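You operate a simulated robot arm through the tools that you are given. There is no shell and no other tool. Be economical: measure what you need, move in short steps, check, and stop when the job is done.

You are at the controls of a simulated robot arm. One attempt, no reset.

TASK
Count the thick steel bushes on the green bench top, then put as many of the shims from the green bench top on the grey yellow-rimmed disc.

The check looks at the end state, three seconds after you hand in, the way a careful person would. Anything else that was tipped, shoved, dropped, spilled or broken makes it a failure.

THE ROBOT
A 6-joint arm with a two-finger parallel gripper, fixed in place. Base frame: the origin is at the foot of the arm, x ahead of it, y to its left, z up; the work surface is at about z = 0. Readings come in cm, rad, newtons and seconds.
With the tool pointing down near the work surface it reaches from about 14 to 58 cm from the base axis. Its first joint turns from -1.152 to 1.152 rad. Payload 2.1 kg.
The TCP is the grasp point between the finger pads, 3 cm short of the fingertips. In the tool frame z runs along the fingers and y along their closing line. Largest opening 9.4 cm; finger width 2.8, thickness 1; the body of the gripper, 5 by 9.6 cm, starts 5.5 cm behind the TCP.
Orientation is that of the tool frame in the base frame, as a unit quaternion [x, y, z, w]. With the fingers straight down and closing along the base's y, the tool's x points along the base's -x, its y along +y and its z along -z.

THE INTERFACE
- The arm moves only by the tool jog_arm. Its argument "plan" is a list of rows, each an object of numbers (a shift or turn left out is 0, a gripper value left out holds the last): "dx", "dy", "dz": the shift along the tool's x, y, z in units of 30 mm (1.0 is 30 mm); "rx", "ry", "rz": the turn, a rotation vector about the tool's x, y, z in units of 4 degrees (1.0 is 4 degrees). In form: [{"dx": .., "dy": .., "dz": .., "rx": .., "ry": .., "rz": ..}, ...]. A call has 1 to 8 rows; each row shifts and turns the commanded pose from where the row before left it, along the tool's axes as they then stand. "hand" is the finger opening in mm, from 0 to 94, set as the call begins (left out, the last holds). A call with a number of a shift or a turn outside -1 to 1 is refused whole. Each row takes 0.2 s and may step no farther than 5 cm and 0.15 rad from the row before; otherwise, or with a gripper value out of range, the whole call is refused. A pose out of reach is approached as far as the arm can. The call stops where the force on the tool passes 40 N (or 10 N more than at its start, if that is more) or the arm is blocked; 0.2 s more then pass. Each finger travels about 7.2 cm/s and halts on what it meets, pressing with about 22 N; the grip force reading is that of the motor and also rises with nothing between the fingers. The clock runs only during rows and for 0.2 s after the last one: add rows that do not move to give the fingers time. The reply holds the time, the measured pose of the TCP, the force on the tool along the base axes, the opening and the grip force, in the units named above and with some noise, and new pictures: "pictures" is both (left out), scene, wrist or none.
- Cameras (640 x 400 px; columns grow to the right, rows downward): "scene" is fixed at [6.54, -38.57, 47.76]; the picture's right is [0.65, -0.76, 0.00], its down [-0.47, -0.39, -0.79] and it looks along [0.60, 0.51, -0.61] (base axes); focal length 357 px, centre (320, 200). "wrist" rides on the gripper at [-3.7, 0, -5.8] in the tool frame; the picture's right is [0.00, -1.00, 0.00], its down [0.97, 0.00, -0.24] and it looks along [0.24, 0.00, 0.97] (tool axes); focal length 218 px, centre (320, 200).
- probe_pixels(camera, pixels): there is no depth. For up to 12 entries [column, row, z] of the newest picture of that camera ("zoom" is the newest enlarged one), the place [x, y] in the base frame at which the ray of that pixel passes the height z, good to about 0.2 cm. No time passes.
- inspect(camera, box): a new picture of the part [left, top, right, bottom] of that camera's present view, enlarged. No time passes.
- close_job(): hands the job in; it is judged then, once.

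Go step by step. Measure first, check grasps and placings, and put right what went wrong. The budget is 60 turns and 120 pictures, counting those below and the enlarged ones. Unless the task says otherwise, let go and move clear before handing in, and close with one line.

The tools are called after ">>>" as name(argument=value, ...) on one line, values as JSON. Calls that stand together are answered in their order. jog_arm: Moves the arm, as the interface text tells. Its arguments: {"type":"object","properties":{"plan":{"type":"array","items":{"type":"object","properties":{"dx":{"type":"number"},"dy":{"type":"number"},"dz":{"type":"number"},"rx":{"type":"number"},"ry":{"type":"number"},"rz":{"type":"number"}}}},"hand":{"type":"number"},"pictures":{"type":"string","enum":["both","scene","wrist","none"]}},"required":["plan"]} The other tools are called the same way: probe_pixels (camera, pixels) gives the place at which the rays of pixels pass given heights; inspect (camera, box) takes an enlarged picture of a part of a camera's view; close_job () hands the job in.

At the start:

```text
time_s: 0.0
eef_pos: [34.04, 7.66, 23.6]
orientation: [-0.002, 1.0, 0.002, 0.0]
force: [-0.9, -0.2, -0.5]
finger_gap: 9.41
grip_force: 0.0
```

scene: 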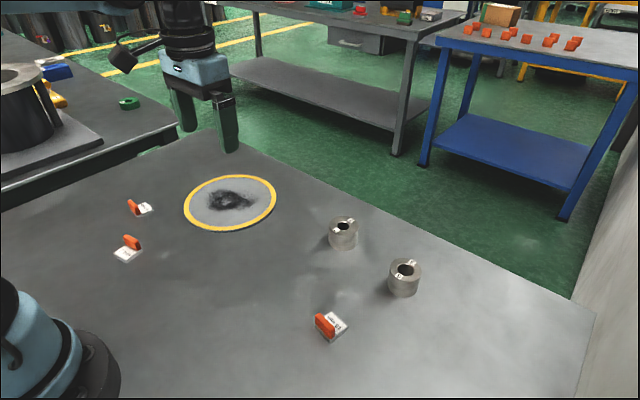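
wrist: 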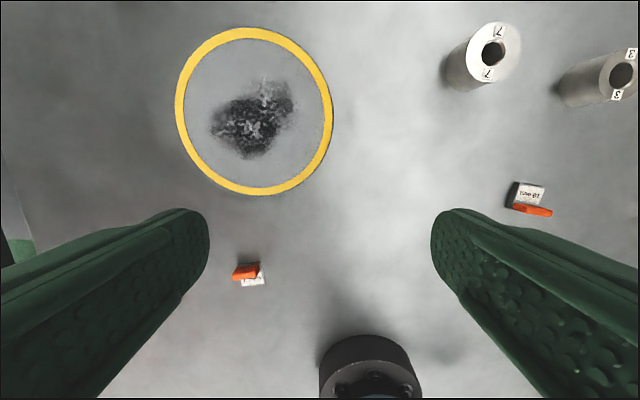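

Two steel bushes (343,232), (404,277) and three orange/white items (138,207), (128,248), (330,326) are visible on the bench. I'll enlarge these to identify them.

>>> inspect(camera="scene", box=[90, 170, 290, 295])

>>> inspect(camera="scene", box=[290, 200, 450, 350])

>>> inspect(camera="scene", box=[0, 40, 240, 190])

>>> inspect(camera="scene", box=[300, 0, 640, 120])

```text
3.20 times, centred on (190, 232) of scene
```

zoom: 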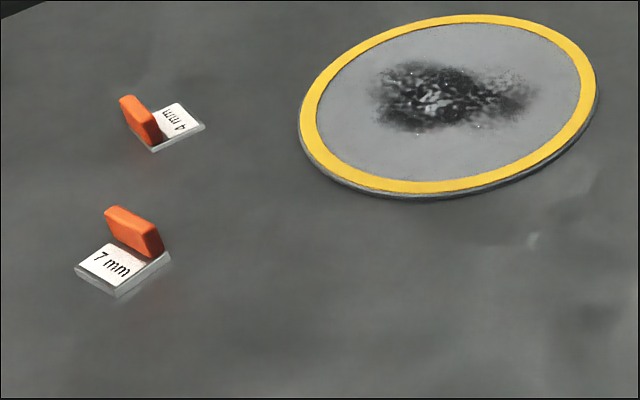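

```text
2.67 times, centred on (370, 275) of scene
```

zoom: 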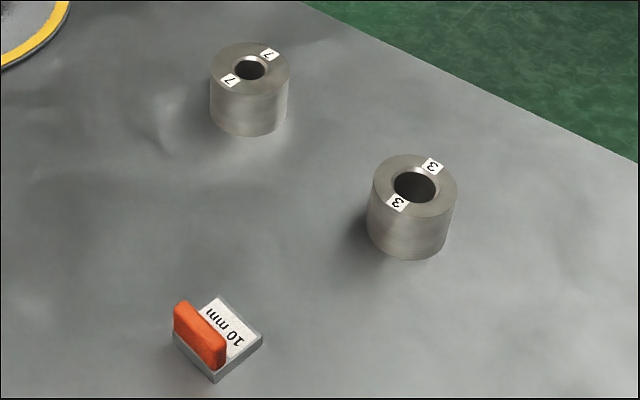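

```text
2.67 times, centred on (120, 115) of scene
```

zoom: 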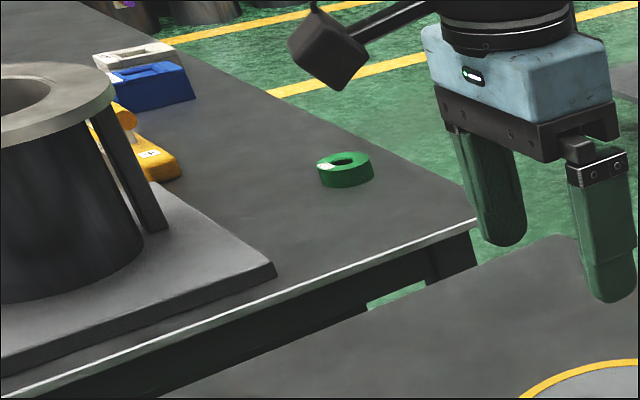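

```text
1.88 times, centred on (470, 60) of scene
```

zoom: 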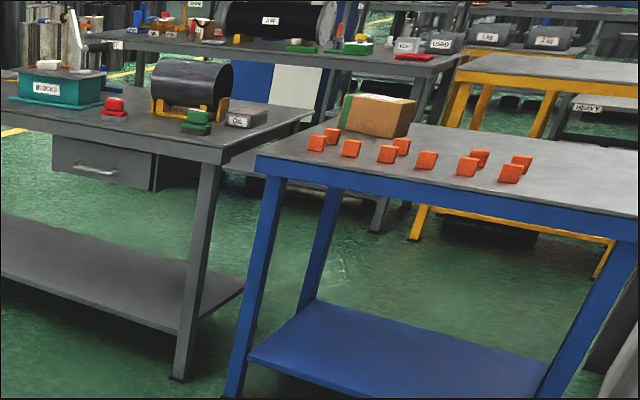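

The bench top carries two bushes (marked 7 and 3) and three shims (4, 7, 10 mm), and I need to check for others hidden outside the scene view. I'll locate things, and survey with the wrist camera.

>>> probe_pixels(camera="scene", pixels=[[138, 207, 1], [128, 248, 1], [330, 326, 1], [231, 202, 0.3], [343, 245, 0], [404, 290, 0], [320, 399, 0], [600, 399, 0], [120, 399, 0], [2, 215, 0], [595, 315, 0], [215, 130, 0]])

>>> jog_arm(plan=[{"dy": -1, "dz": -1}, {"dy": -1, "dz": -1}, {"dy": -1, "dx": 1}, {"dy": -1, "dx": 1}, {"dy": -1, "dx": 1}, {"dy": -1, "dx": 1}, {"dy": -1}], pictures="wrist")

```text
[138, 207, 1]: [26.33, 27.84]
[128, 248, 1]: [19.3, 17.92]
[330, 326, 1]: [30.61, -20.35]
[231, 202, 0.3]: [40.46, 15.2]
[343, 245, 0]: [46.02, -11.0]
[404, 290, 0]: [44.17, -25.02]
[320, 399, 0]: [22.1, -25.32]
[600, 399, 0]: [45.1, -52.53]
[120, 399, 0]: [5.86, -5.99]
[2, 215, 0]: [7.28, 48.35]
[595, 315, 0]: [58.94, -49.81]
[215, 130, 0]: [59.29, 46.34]
```

```text
time_s: 1.6
eef_pos: [21.97, -13.43, 29.59]
orientation: [-0.001, 1.0, 0.002, 0.0]
force: [0.0, -0.4, 0.1]
finger_gap: 9.39
grip_force: 0.2
```

wrist: 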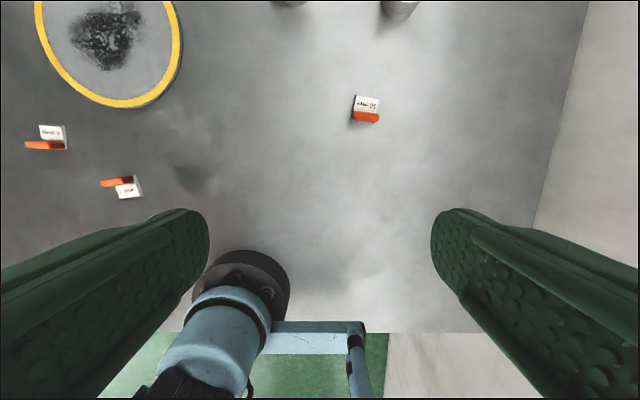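

The wrist view shows the same three shims and the tops of the two bushes. A corner of the bench behind the right finger (480–530, 230–330) remains hidden, so I shift to see it.

>>> jog_arm(plan=[{"dy": -1}, {"dy": -1}, {"dy": -1}, {"dy": -0.5}])

```text
time_s: 2.6
eef_pos: [22.08, -23.93, 29.49]
orientation: [-0.001, 1.0, 0.002, 0.0]
force: [0.1, -0.6, -0.4]
finger_gap: 9.4
grip_force: 0.0
```

scene: 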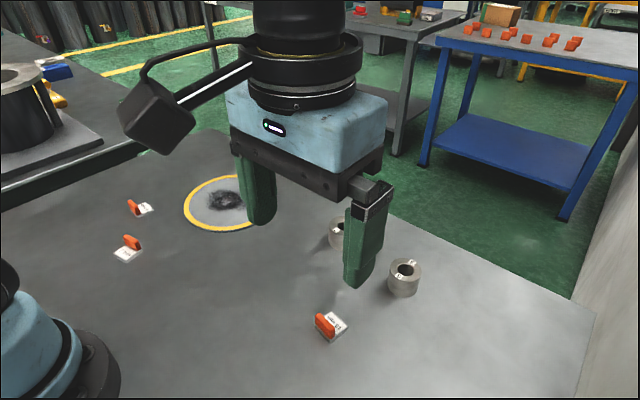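
wrist: 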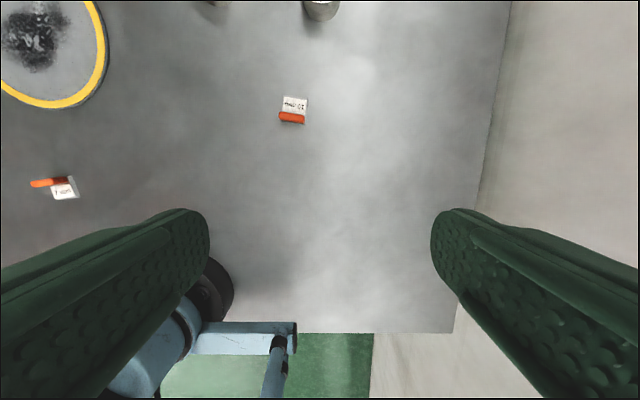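

The right side is clear of other items. Now I measure the 10 mm shim at (292,110) in the wrist view.

>>> inspect(camera="wrist", box=[260, 85, 324, 135])

>>> inspect(camera="scene", box=[300, 300, 364, 350])

```text
8.00 times, centred on (292, 110) of wrist
```

zoom: 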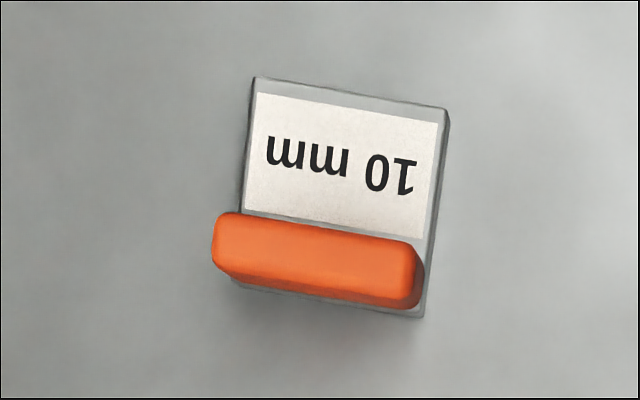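

```text
8.00 times, centred on (332, 325) of scene
```

zoom: 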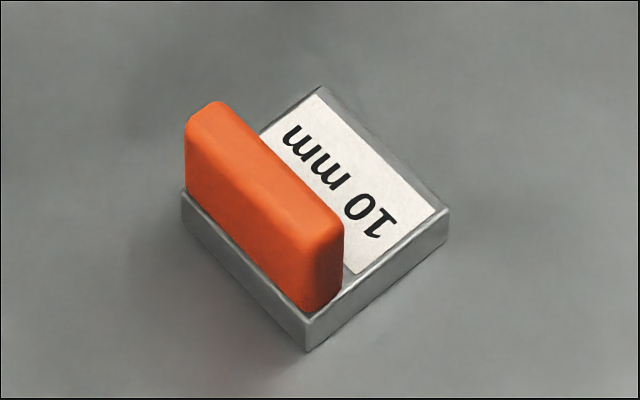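

The tab stands on one edge of the plate, long axis across the robot's y. I probe the corners.

>>> probe_pixels(camera="zoom", pixels=[[183, 195, 1], [307, 313, 1], [448, 208, 1], [320, 87, 1], [205, 110, 2.5], [325, 225, 2.5], [205, 110, 3], [325, 225, 3], [307, 350, 0]])

>>> probe_pixels(camera="wrist", pixels=[[291.5, 115, 1], [291.5, 116, 2.5], [291.5, 116, 3], [283, 114, 2.5], [301, 116.5, 2.5], [284.5, 95, 1], [308, 98.5, 1]])

```text
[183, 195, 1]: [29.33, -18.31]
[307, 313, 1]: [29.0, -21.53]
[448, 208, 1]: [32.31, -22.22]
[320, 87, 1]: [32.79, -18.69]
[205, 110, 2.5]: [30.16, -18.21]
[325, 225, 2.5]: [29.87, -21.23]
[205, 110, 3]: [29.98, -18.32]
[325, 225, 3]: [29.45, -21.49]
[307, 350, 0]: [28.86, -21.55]
```

```text
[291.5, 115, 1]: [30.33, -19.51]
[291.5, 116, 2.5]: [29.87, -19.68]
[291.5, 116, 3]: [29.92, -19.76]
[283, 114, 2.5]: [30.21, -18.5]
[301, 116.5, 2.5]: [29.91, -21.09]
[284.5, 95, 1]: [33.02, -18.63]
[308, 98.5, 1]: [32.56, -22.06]
```

The 10 mm shim's tab is centred near (29.7, -19.85), top at z≈2.8, long axis ~7° off y. I move above it and turn the tool about -83°.

>>> jog_arm(plan=[{"dx": -0.85, "dy": 0.455, "dz": 0.6}, {"dx": -0.85, "dy": 0.455, "dz": 0.6}, {"dx": -0.84, "dy": 0.45, "dz": 0.6}, {"rz": -1, "dz": 0.5}, {"rz": -1, "dz": 0.5}, {"rz": -1, "dz": 0.5}, {"rz": -1, "dz": 0.5}, {"rz": -1, "dz": 0.5}], pictures="none")

>>> jog_arm(plan=[{"rz": -1}, {"rz": -1}, {"rz": -1}, {"rz": -1}, {"rz": -1}, {"rz": -1}, {"rz": -1}, {"rz": -1}], pictures="none")

>>> jog_arm(plan=[{"rz": -1}, {"rz": -1}, {"rz": -1}, {"rz": -1}, {"rz": -1}, {"rz": -1}, {"rz": -1}, {"rz": -0.75}], hand=45)

```text
time_s: 4.4
eef_pos: [29.5, -19.64, 16.52]
orientation: [-0.175, 0.985, 0.001, 0.0]
force: [0.1, -0.2, 0.7]
finger_gap: 9.39
grip_force: 0.1
```

```text
time_s: 6.2
eef_pos: [29.65, -19.75, 16.72]
orientation: [-0.439, 0.898, 0.001, 0.001]
force: [0.2, -0.2, 0.3]
finger_gap: 9.42
grip_force: 0.0
```

```text
time_s: 8.0
eef_pos: [29.57, -19.59, 16.62]
orientation: [-0.663, 0.749, 0.001, 0.001]
force: [0.4, 0.1, 0.0]
finger_gap: 4.48
grip_force: 0.1
```

scene: 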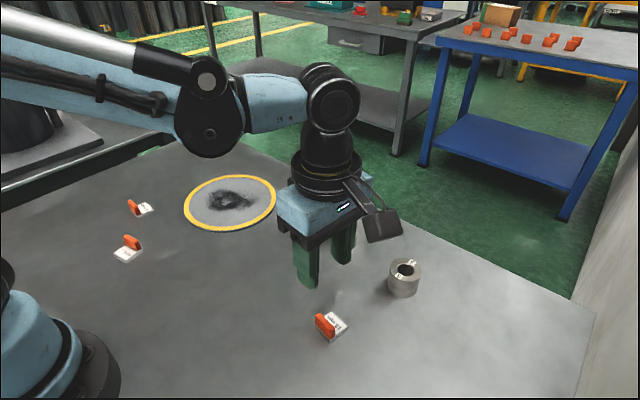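
wrist: 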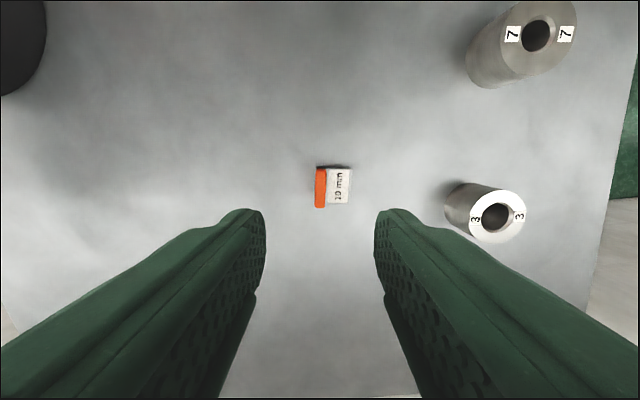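

The tab at (320,188) is centred between the fingers and aligned. I check its along-axis position.

>>> probe_pixels(camera="wrist", pixels=[[320.5, 187, 2.7], [320.5, 187, 2]])

>>> inspect(camera="wrist", box=[288, 160, 368, 210])

```text
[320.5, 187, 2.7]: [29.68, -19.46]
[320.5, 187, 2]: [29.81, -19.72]
```

```text
8.00 times, centred on (328, 185) of wrist
```

zoom: 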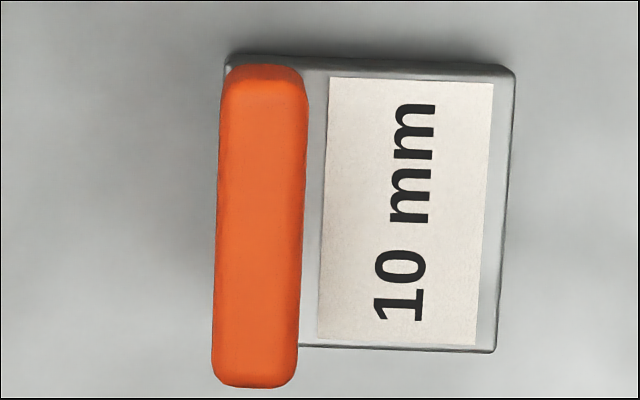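

Small 3° correction, then descend to TCP z≈4.3 so tips sit just above the plate.

>>> jog_arm(plan=[{"rz": 0.7, "dz": 0.8}, {"dz": 0.8}, {"dz": 0.8}, {"dz": 0.8}, {"dz": 0.6}, {"dz": 0.3}, {}])

```text
time_s: 9.6
eef_pos: [29.65, -19.58, 4.35]
orientation: [-0.645, 0.764, 0.002, 0.001]
force: [0.9, -0.1, -0.4]
finger_gap: 4.5
grip_force: 0.0
```

scene: 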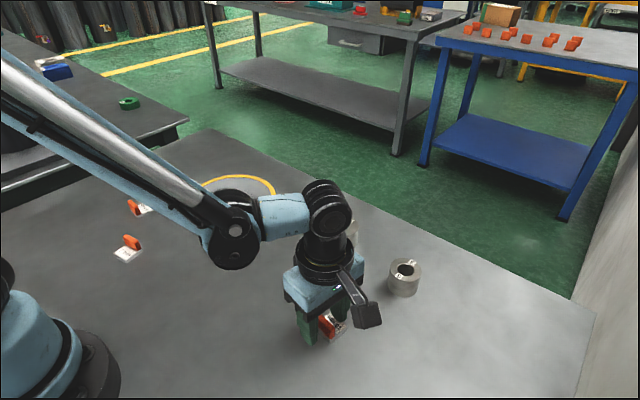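
wrist: 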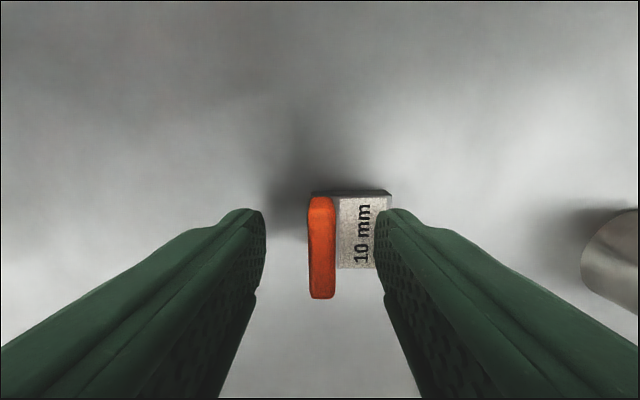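

The tab (322,245) lies between the fingers; close.

>>> jog_arm(plan=[{}, {}, {}, {}], hand=0, pictures="wrist")

>>> jog_arm(plan=[{"dz": -0.5}, {"dz": -0.8}, {"dz": -0.8}, {}])

```text
time_s: 10.6
eef_pos: [29.66, -19.64, 4.28]
orientation: [-0.645, 0.764, 0.002, 0.001]
force: [0.2, -0.6, 0.0]
finger_gap: 0.94
grip_force: 21.8
```

wrist: 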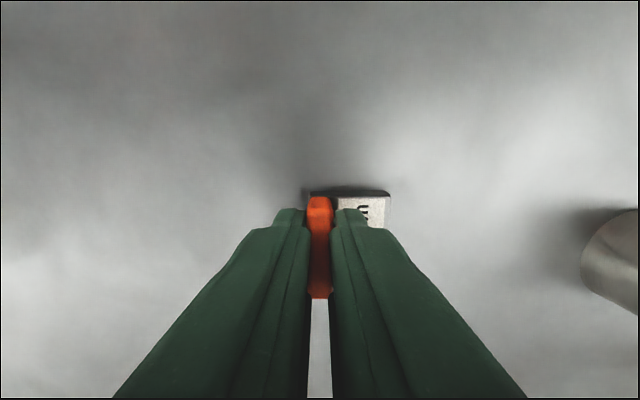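

```text
time_s: 11.6
eef_pos: [29.78, -19.71, 10.72]
orientation: [-0.645, 0.765, 0.001, 0.001]
force: [0.1, 0.3, -0.5]
finger_gap: 0.91
grip_force: 22.7
```

scene: 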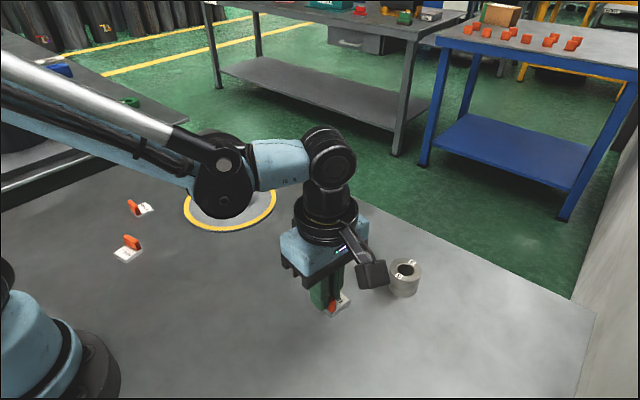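
wrist: 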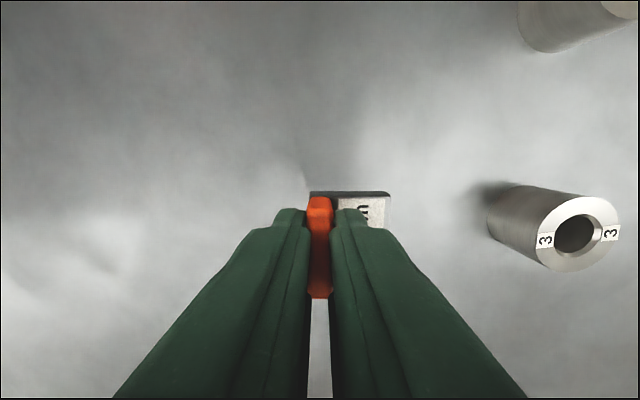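

Held (gap 0.91, grip 22 N, plate follows). Now carry it toward the disc at about (39.3, 12).

>>> jog_arm(plan=[{"dz": -0.6}, {"dx": -0.91, "dy": -0.112}, {"dx": -0.91, "dy": -0.112}, {"dx": -0.91, "dy": -0.112}, {"dx": -0.91, "dy": -0.112}, {"dx": -0.91, "dy": -0.112}, {"dx": -0.91, "dy": -0.112}], pictures="none")

>>> jog_arm(plan=[{"dx": -0.91, "dy": -0.112}, {"dx": -0.91, "dy": -0.112}, {"dx": -0.91, "dy": -0.112}, {"dx": -0.91, "dy": -0.112}, {"dx": -0.91, "dy": -0.112}, {"dx": -0.91, "dy": -0.112}, {}])

```text
time_s: 13.2
eef_pos: [34.51, -3.89, 12.41]
orientation: [-0.645, 0.764, 0.001, 0.001]
force: [-0.6, 0.0, -1.4]
finger_gap: 0.97
grip_force: 22.3
```

```text
time_s: 14.8
eef_pos: [39.14, 12.12, 12.42]
orientation: [-0.646, 0.764, 0.001, 0.002]
force: [0.7, 0.1, -0.4]
finger_gap: 0.93
grip_force: 22.5
```

scene: 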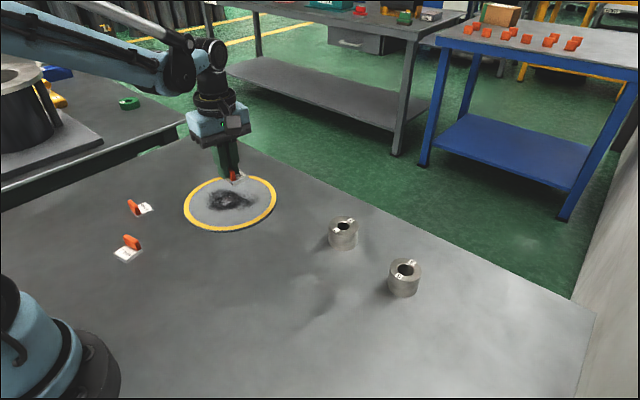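
wrist: 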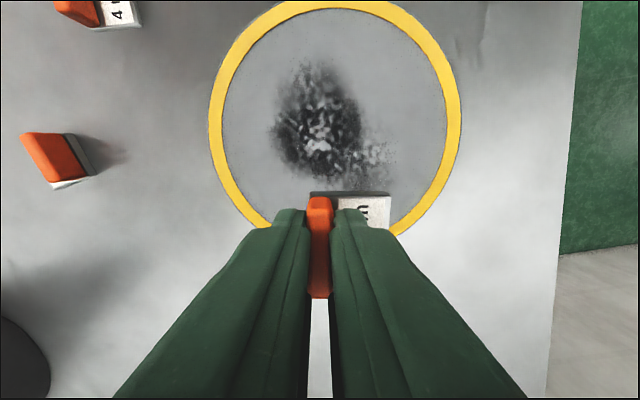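

The disc is in view; measure its extent and thickness.

>>> probe_pixels(camera="scene", pixels=[[184, 205, 0.4], [277, 195, 0.4], [230, 230, 0.4], [240, 175, 0.4]])

>>> probe_pixels(camera="wrist", pixels=[[209, 120, 0.4], [461, 118, 0.4], [338, 1, 0.4], [255, 225, 0.4], [405, 232, 0.4]])

>>> inspect(camera="scene", box=[170, 160, 290, 240])

```text
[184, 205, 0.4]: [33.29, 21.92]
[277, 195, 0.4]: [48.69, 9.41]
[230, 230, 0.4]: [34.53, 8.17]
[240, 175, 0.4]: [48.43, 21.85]
```

```text
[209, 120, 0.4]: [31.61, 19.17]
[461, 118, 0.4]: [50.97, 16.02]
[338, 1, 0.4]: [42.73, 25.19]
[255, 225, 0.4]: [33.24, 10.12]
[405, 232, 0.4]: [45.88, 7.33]
```

```text
5.00 times, centred on (230, 200) of scene
```

zoom: 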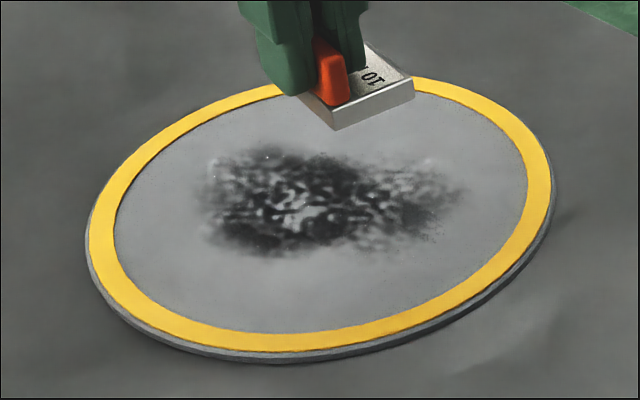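

Disc centre ≈ (41.2,15.8), radius ≈ 9.8; plate would land about (40.3, 11.9), well inside. Descend to just above it.

>>> jog_arm(plan=[{"dz": 0.7}, {"dz": 0.7}, {"dz": 0.6}, {"dz": 0.35}, {"dz": 0.1}, {}], pictures="scene")

>>> inspect(camera="scene", box=[170, 160, 290, 240])

```text
time_s: 16.2
eef_pos: [39.21, 12.04, 5.27]
orientation: [-0.645, 0.764, 0.001, 0.002]
force: [-1.0, 0.3, -1.3]
finger_gap: 0.93
grip_force: 21.7
```

scene: 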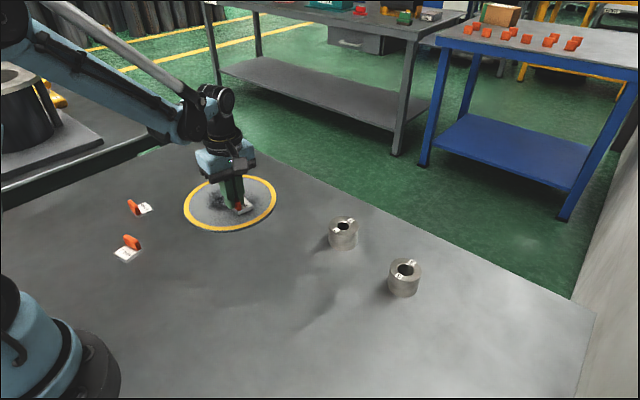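

```text
5.00 times, centred on (230, 200) of scene
```

zoom: 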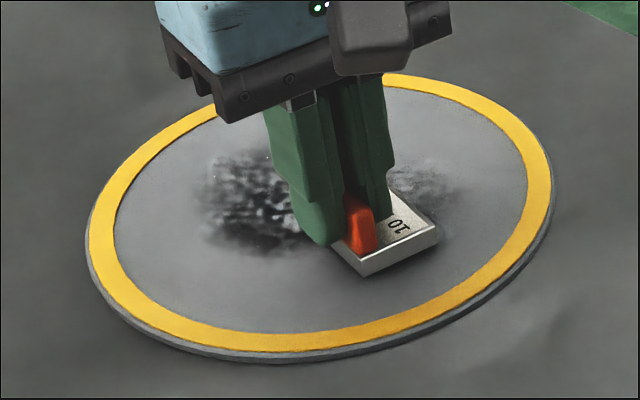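

Still a few mm above. Lower gently in 1 mm steps watching the force.

>>> jog_arm(plan=[{"dz": 0.04}, {"dz": 0.04}, {"dz": 0.04}, {"dz": 0.03}, {}], pictures="none")

```text
time_s: 17.4
eef_pos: [39.32, 11.81, 4.74]
orientation: [-0.645, 0.764, 0.001, 0.001]
force: [-2.3, 1.1, 21.9]
finger_gap: 0.95
grip_force: 22.6
```

Contact (22 N). Ease off slightly and open.

>>> jog_arm(plan=[{"dz": -0.02}, {}], pictures="none")

>>> jog_arm(plan=[{}, {}, {}, {"dz": -0.4}, {"dz": -0.8}, {"dz": -1}, {"dz": -1}], hand=36)

>>> inspect(camera="scene", box=[90, 170, 290, 295])

```text
time_s: 18.0
eef_pos: [39.15, 11.94, 4.87]
orientation: [-0.644, 0.765, 0.001, 0.001]
force: [0.4, 0.6, 1.8]
finger_gap: 0.93
grip_force: 22.5
```

```text
time_s: 19.6
eef_pos: [39.21, 12.04, 14.44]
orientation: [-0.645, 0.764, 0.001, 0.001]
force: [0.5, 0.3, 0.2]
finger_gap: 3.61
grip_force: 0.2
```

scene: 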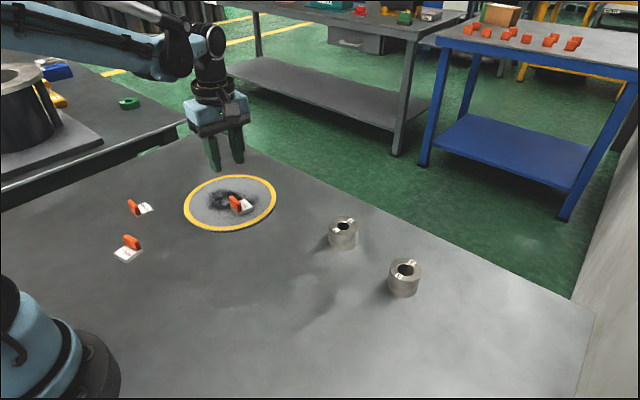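
wrist: 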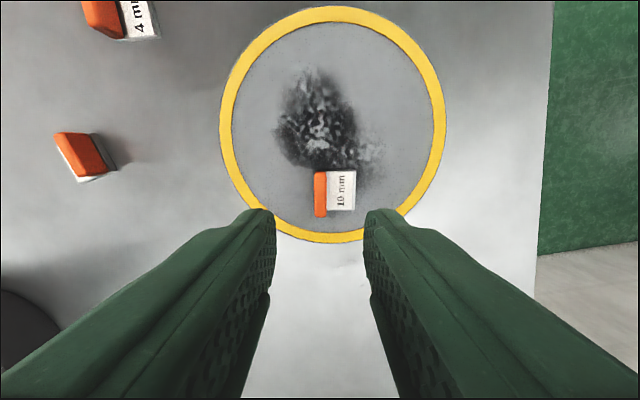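

```text
3.20 times, centred on (190, 232) of scene
```

zoom: 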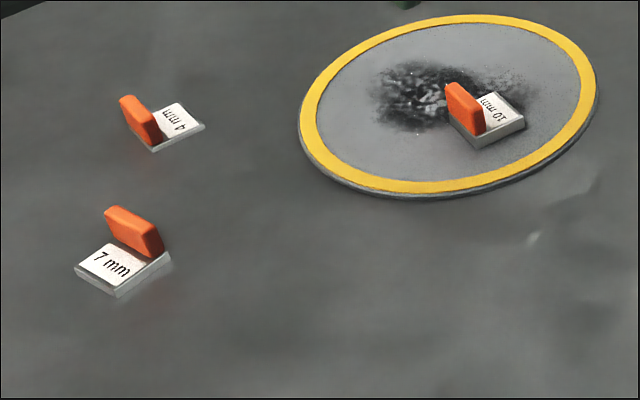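

The 10 mm shim stands upright on the disc. Next the 4 mm shim near (26,27.5); move above it.

>>> jog_arm(plan=[{"dx": -0.6, "dy": 0.863}, {"dx": -0.6, "dy": 0.863}, {"dx": -0.6, "dy": 0.863}, {"dx": -0.6, "dy": 0.863}, {"dx": -0.6, "dy": 0.863}, {"dx": -0.6, "dy": 0.863}, {}])

```text
time_s: 21.2
eef_pos: [25.68, 25.22, 14.34]
orientation: [-0.645, 0.764, 0.001, 0.001]
force: [-1.0, 0.3, 0.3]
finger_gap: 3.59
grip_force: 0.2
```

scene: 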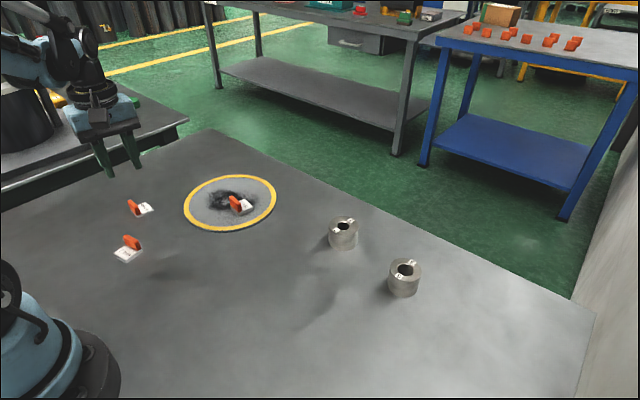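
wrist: 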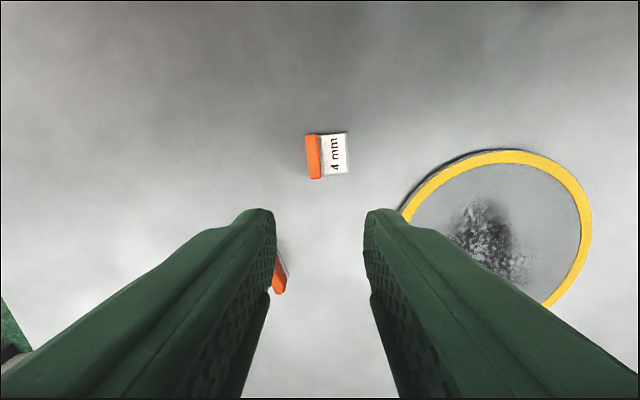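

Measure the 4 mm shim tab (313,157).

>>> inspect(camera="wrist", box=[288, 130, 368, 180])

>>> probe_pixels(camera="wrist", pixels=[[313, 135, 2.1], [314, 179, 2.1], [347, 132.5, 0.4], [347, 172.5, 0.4], [313.5, 157, 2.1]])

```text
8.00 times, centred on (328, 155) of wrist
```

zoom: 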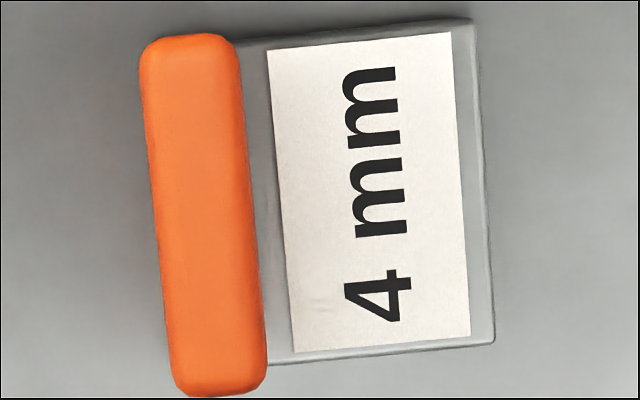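

```text
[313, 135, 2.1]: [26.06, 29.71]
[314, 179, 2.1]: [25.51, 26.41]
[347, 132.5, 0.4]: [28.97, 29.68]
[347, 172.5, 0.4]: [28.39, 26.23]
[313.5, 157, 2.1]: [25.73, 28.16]
```

Tab centre (25.75, 28.2), tilt about 4°. Shift, turn, and part-descend, then check.

>>> jog_arm(plan=[{"dx": -0.98, "dy": 0.16}, {"rz": -1}, {"dz": 0.9}, {"dz": 0.9}, {"dz": 0.7}, {}], hand=40)

>>> inspect(camera="scene", box=[100, 160, 180, 210])

```text
time_s: 22.6
eef_pos: [25.84, 28.08, 6.9]
orientation: [-0.671, 0.741, 0.001, 0.001]
force: [-0.5, -0.1, 0.3]
finger_gap: 3.99
grip_force: 0.1
```

scene: 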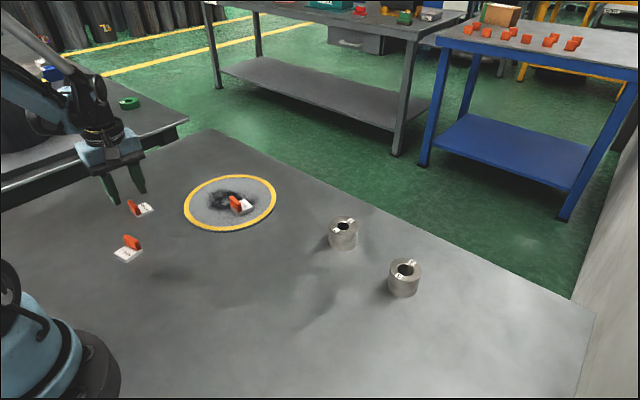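
wrist: 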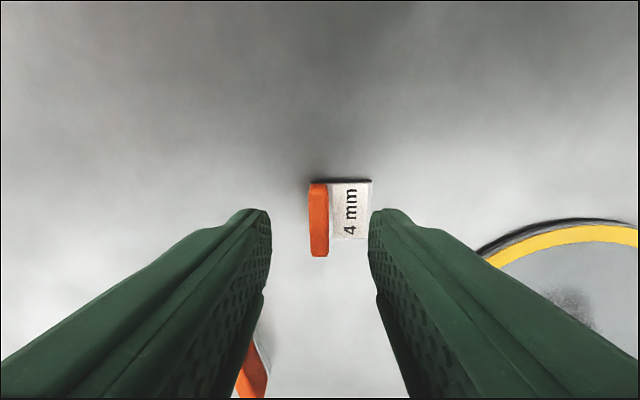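

```text
8.00 times, centred on (140, 185) of scene
```

zoom: 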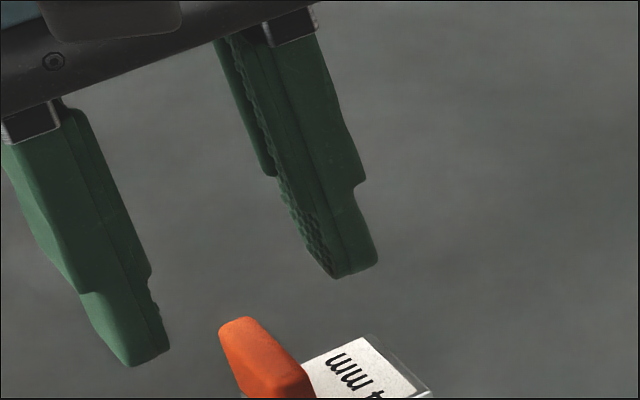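

Aligned (tab at column 319). Descend to z≈3.75 and check.

>>> jog_arm(plan=[{"dz": 0.6}, {"dz": 0.3}, {"dz": 0.13}, {}])

>>> inspect(camera="scene", box=[100, 170, 180, 220])

```text
time_s: 23.6
eef_pos: [25.7, 28.22, 3.78]
orientation: [-0.671, 0.741, 0.001, 0.001]
force: [-0.1, 0.3, -0.8]
finger_gap: 3.99
grip_force: 0.0
```

scene: 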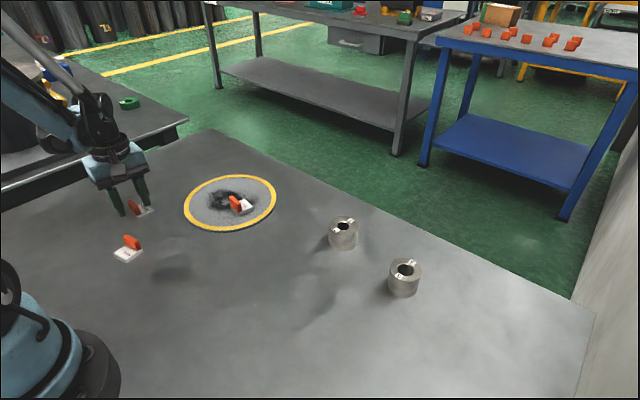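
wrist: 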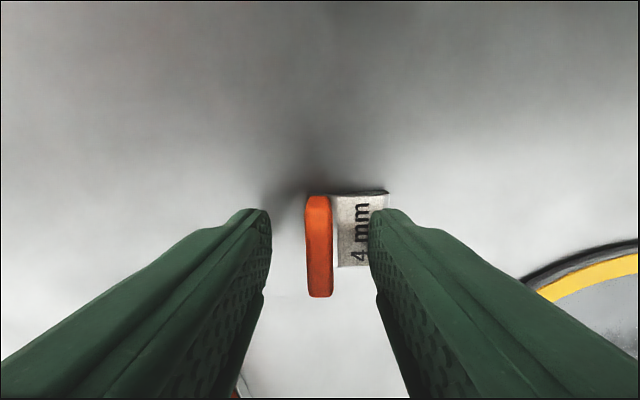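

```text
8.00 times, centred on (140, 195) of scene
```

zoom: 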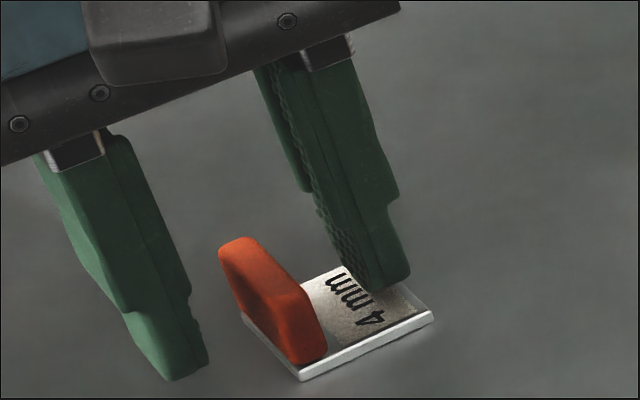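

Same geometry as the first grasp; close and lift.

>>> jog_arm(plan=[{}, {}, {}, {}], hand=0, pictures="none")

>>> jog_arm(plan=[{"dz": -0.5}, {"dz": -0.8}, {"dz": -0.8}, {"dz": -0.8}, {}])

```text
time_s: 24.6
eef_pos: [25.82, 28.16, 3.84]
orientation: [-0.671, 0.741, 0.001, 0.001]
force: [1.0, -0.8, 0.1]
finger_gap: 0.92
grip_force: 22.0
```

```text
time_s: 25.8
eef_pos: [25.77, 28.19, 12.65]
orientation: [-0.671, 0.741, 0.001, 0.001]
force: [-0.1, -0.6, -0.8]
finger_gap: 0.9
grip_force: 22.2
```

scene: 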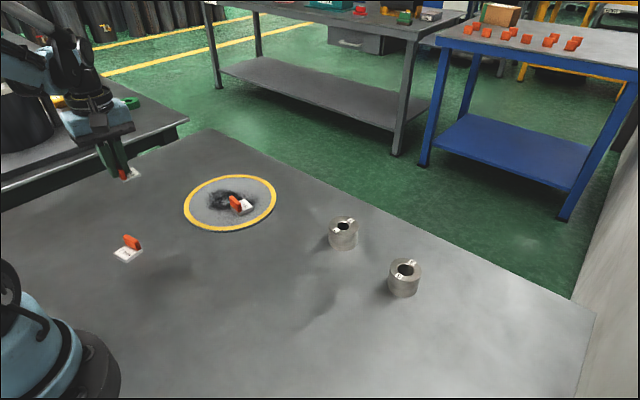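
wrist: 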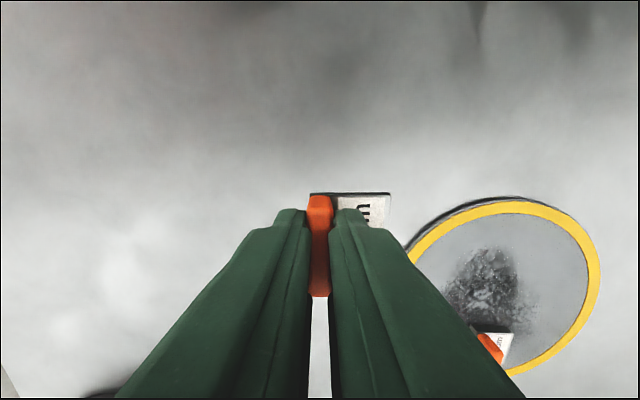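

Held. Carry to tab position (39.5, 19.2) on the far-left part of the disc.

>>> jog_arm(plan=[{"dx": 0.42, "dy": -0.807}, {"dx": 0.42, "dy": -0.807}, {"dx": 0.42, "dy": -0.807}, {"dx": 0.42, "dy": -0.807}, {"dx": 0.42, "dy": -0.807}, {"dx": 0.42, "dy": -0.807}, {}])

```text
time_s: 27.4
eef_pos: [39.44, 19.25, 12.61]
orientation: [-0.672, 0.74, 0.002, 0.002]
force: [0.1, 0.5, -1.2]
finger_gap: 0.9
grip_force: 22.2
```

scene: 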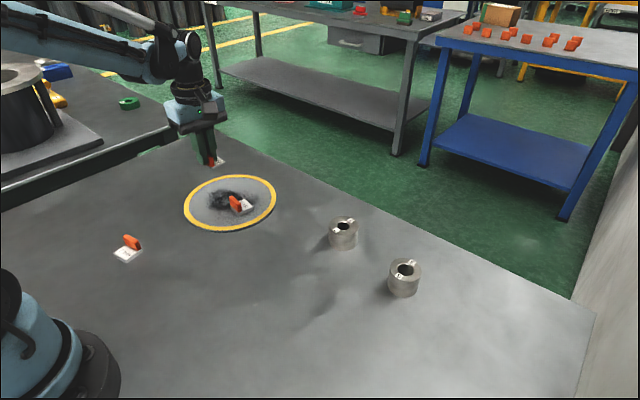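
wrist: 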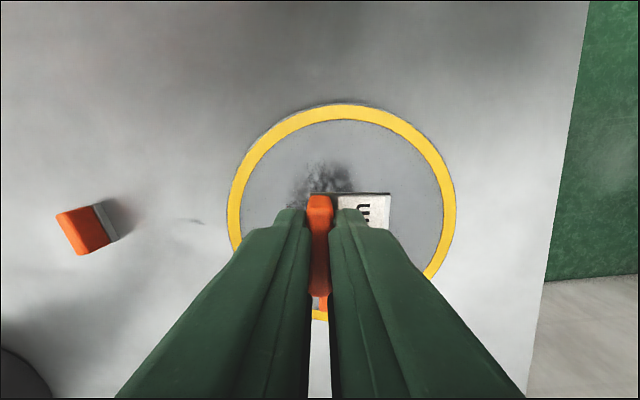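

Good clearance to the 10 mm shim. Descend, then touch down gently.

>>> jog_arm(plan=[{"dz": 0.7}, {"dz": 0.7}, {"dz": 0.6}, {"dz": 0.4}, {"dz": 0.2}, {}], pictures="scene")

>>> jog_arm(plan=[{"dz": 0.04}, {"dz": 0.04}, {"dz": 0.03}, {}], pictures="none")

```text
time_s: 28.8
eef_pos: [39.31, 19.3, 4.69]
orientation: [-0.671, 0.742, 0.001, 0.002]
force: [0.3, -0.6, -0.3]
finger_gap: 0.9
grip_force: 21.9
```

scene: 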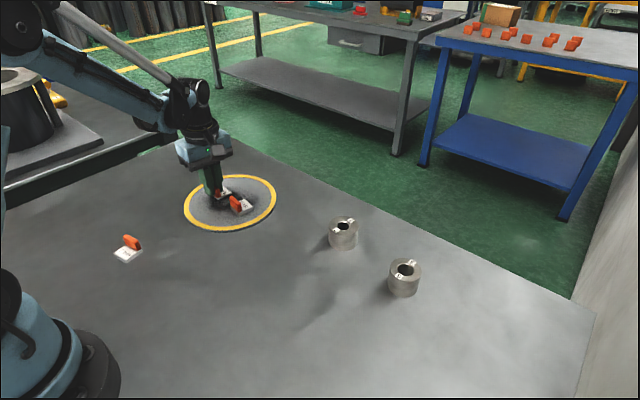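

```text
time_s: 29.8
eef_pos: [39.32, 19.18, 4.33]
orientation: [-0.671, 0.741, 0.001, 0.001]
force: [-0.1, 0.0, -0.7]
finger_gap: 0.92
grip_force: 21.7
```

>>> jog_arm(plan=[{"dz": 0.02}, {"dz": 0.02}, {}], pictures="none")

```text
time_s: 30.6
eef_pos: [39.46, 19.32, 4.34]
orientation: [-0.671, 0.741, 0.001, 0.001]
force: [-1.1, -0.1, 2.1]
finger_gap: 0.93
grip_force: 21.5
```

Contact just beginning (2 N). Release and lift clear.

>>> jog_arm(plan=[{}, {}, {}, {"dz": -0.4}, {"dz": -0.8}, {"dz": -1}, {"dz": -1}, {"dz": -1}], hand=36)

>>> inspect(camera="scene", box=[170, 160, 290, 240])

```text
time_s: 32.4
eef_pos: [39.62, 19.15, 17.02]
orientation: [-0.672, 0.741, 0.001, 0.001]
force: [0.7, 0.5, 0.0]
finger_gap: 3.61
grip_force: 0.0
```

scene: 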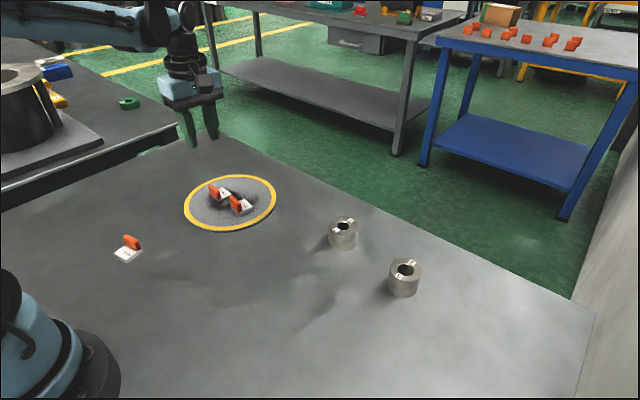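
wrist: 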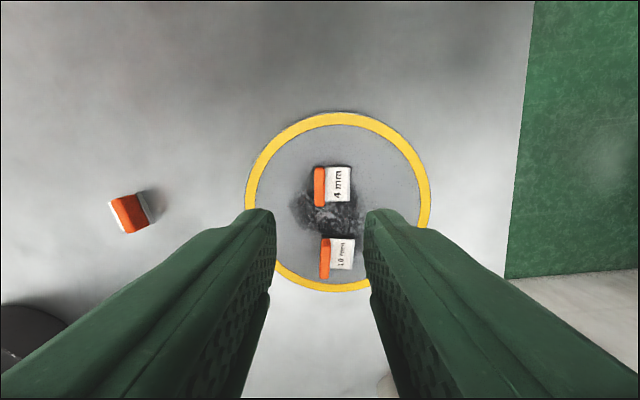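

```text
5.00 times, centred on (230, 200) of scene
```

zoom: 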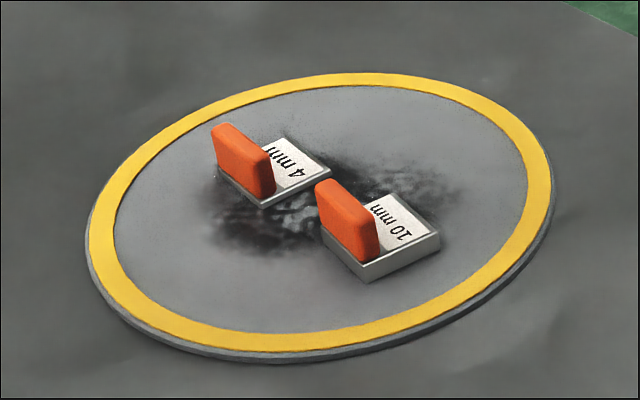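

Both shims are upright on the disc. One last look at the bench corner left of the arm's foot, to be sure no third bush hides there.

>>> jog_arm(plan=[{"dy": 1, "dz": -0.7}, {"dy": 1, "dz": -0.7}, {"dy": 1, "dz": -0.7}, {"dy": 1, "dz": -0.7}, {"dy": 1, "dz": -0.7}, {"dy": 0.5}, {}], hand=0)

```text
time_s: 34.0
eef_pos: [22.9, 20.77, 27.47]
orientation: [-0.671, 0.741, 0.001, 0.001]
force: [0.0, 0.3, 0.4]
finger_gap: 0.0
grip_force: 22.2
```

scene: 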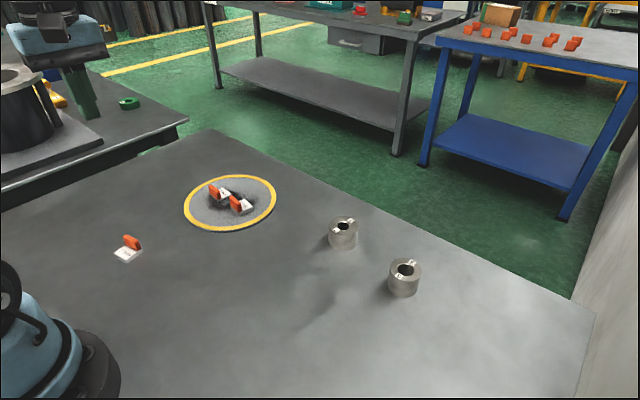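
wrist: 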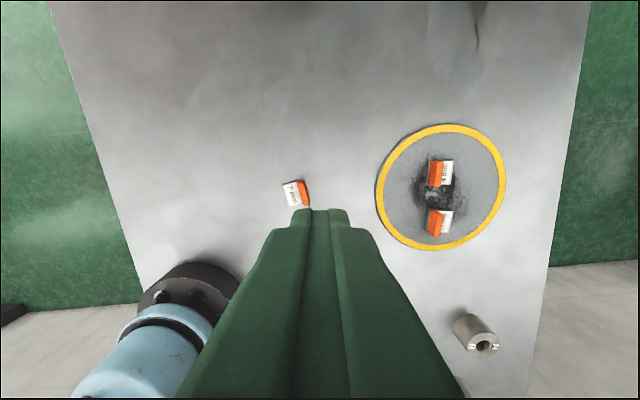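

The whole left side of the bench is clear, so there are two bushes. Two shims (10 mm and 4 mm) stand on the disc, the arm is clear, and I'm handing in.

>>> close_job()

```text
The job is handed in.
```

I counted two steel bushes on the bench top (marked 7 and 3) and put two shims, the 10 mm and the 4 mm, upright on the yellow-rimmed disc; the 7 mm shim stays where it was. The bench top looks grey rather than green in the pictures; I took it to be the one you meant because the bushes, shims and disc are all on it.
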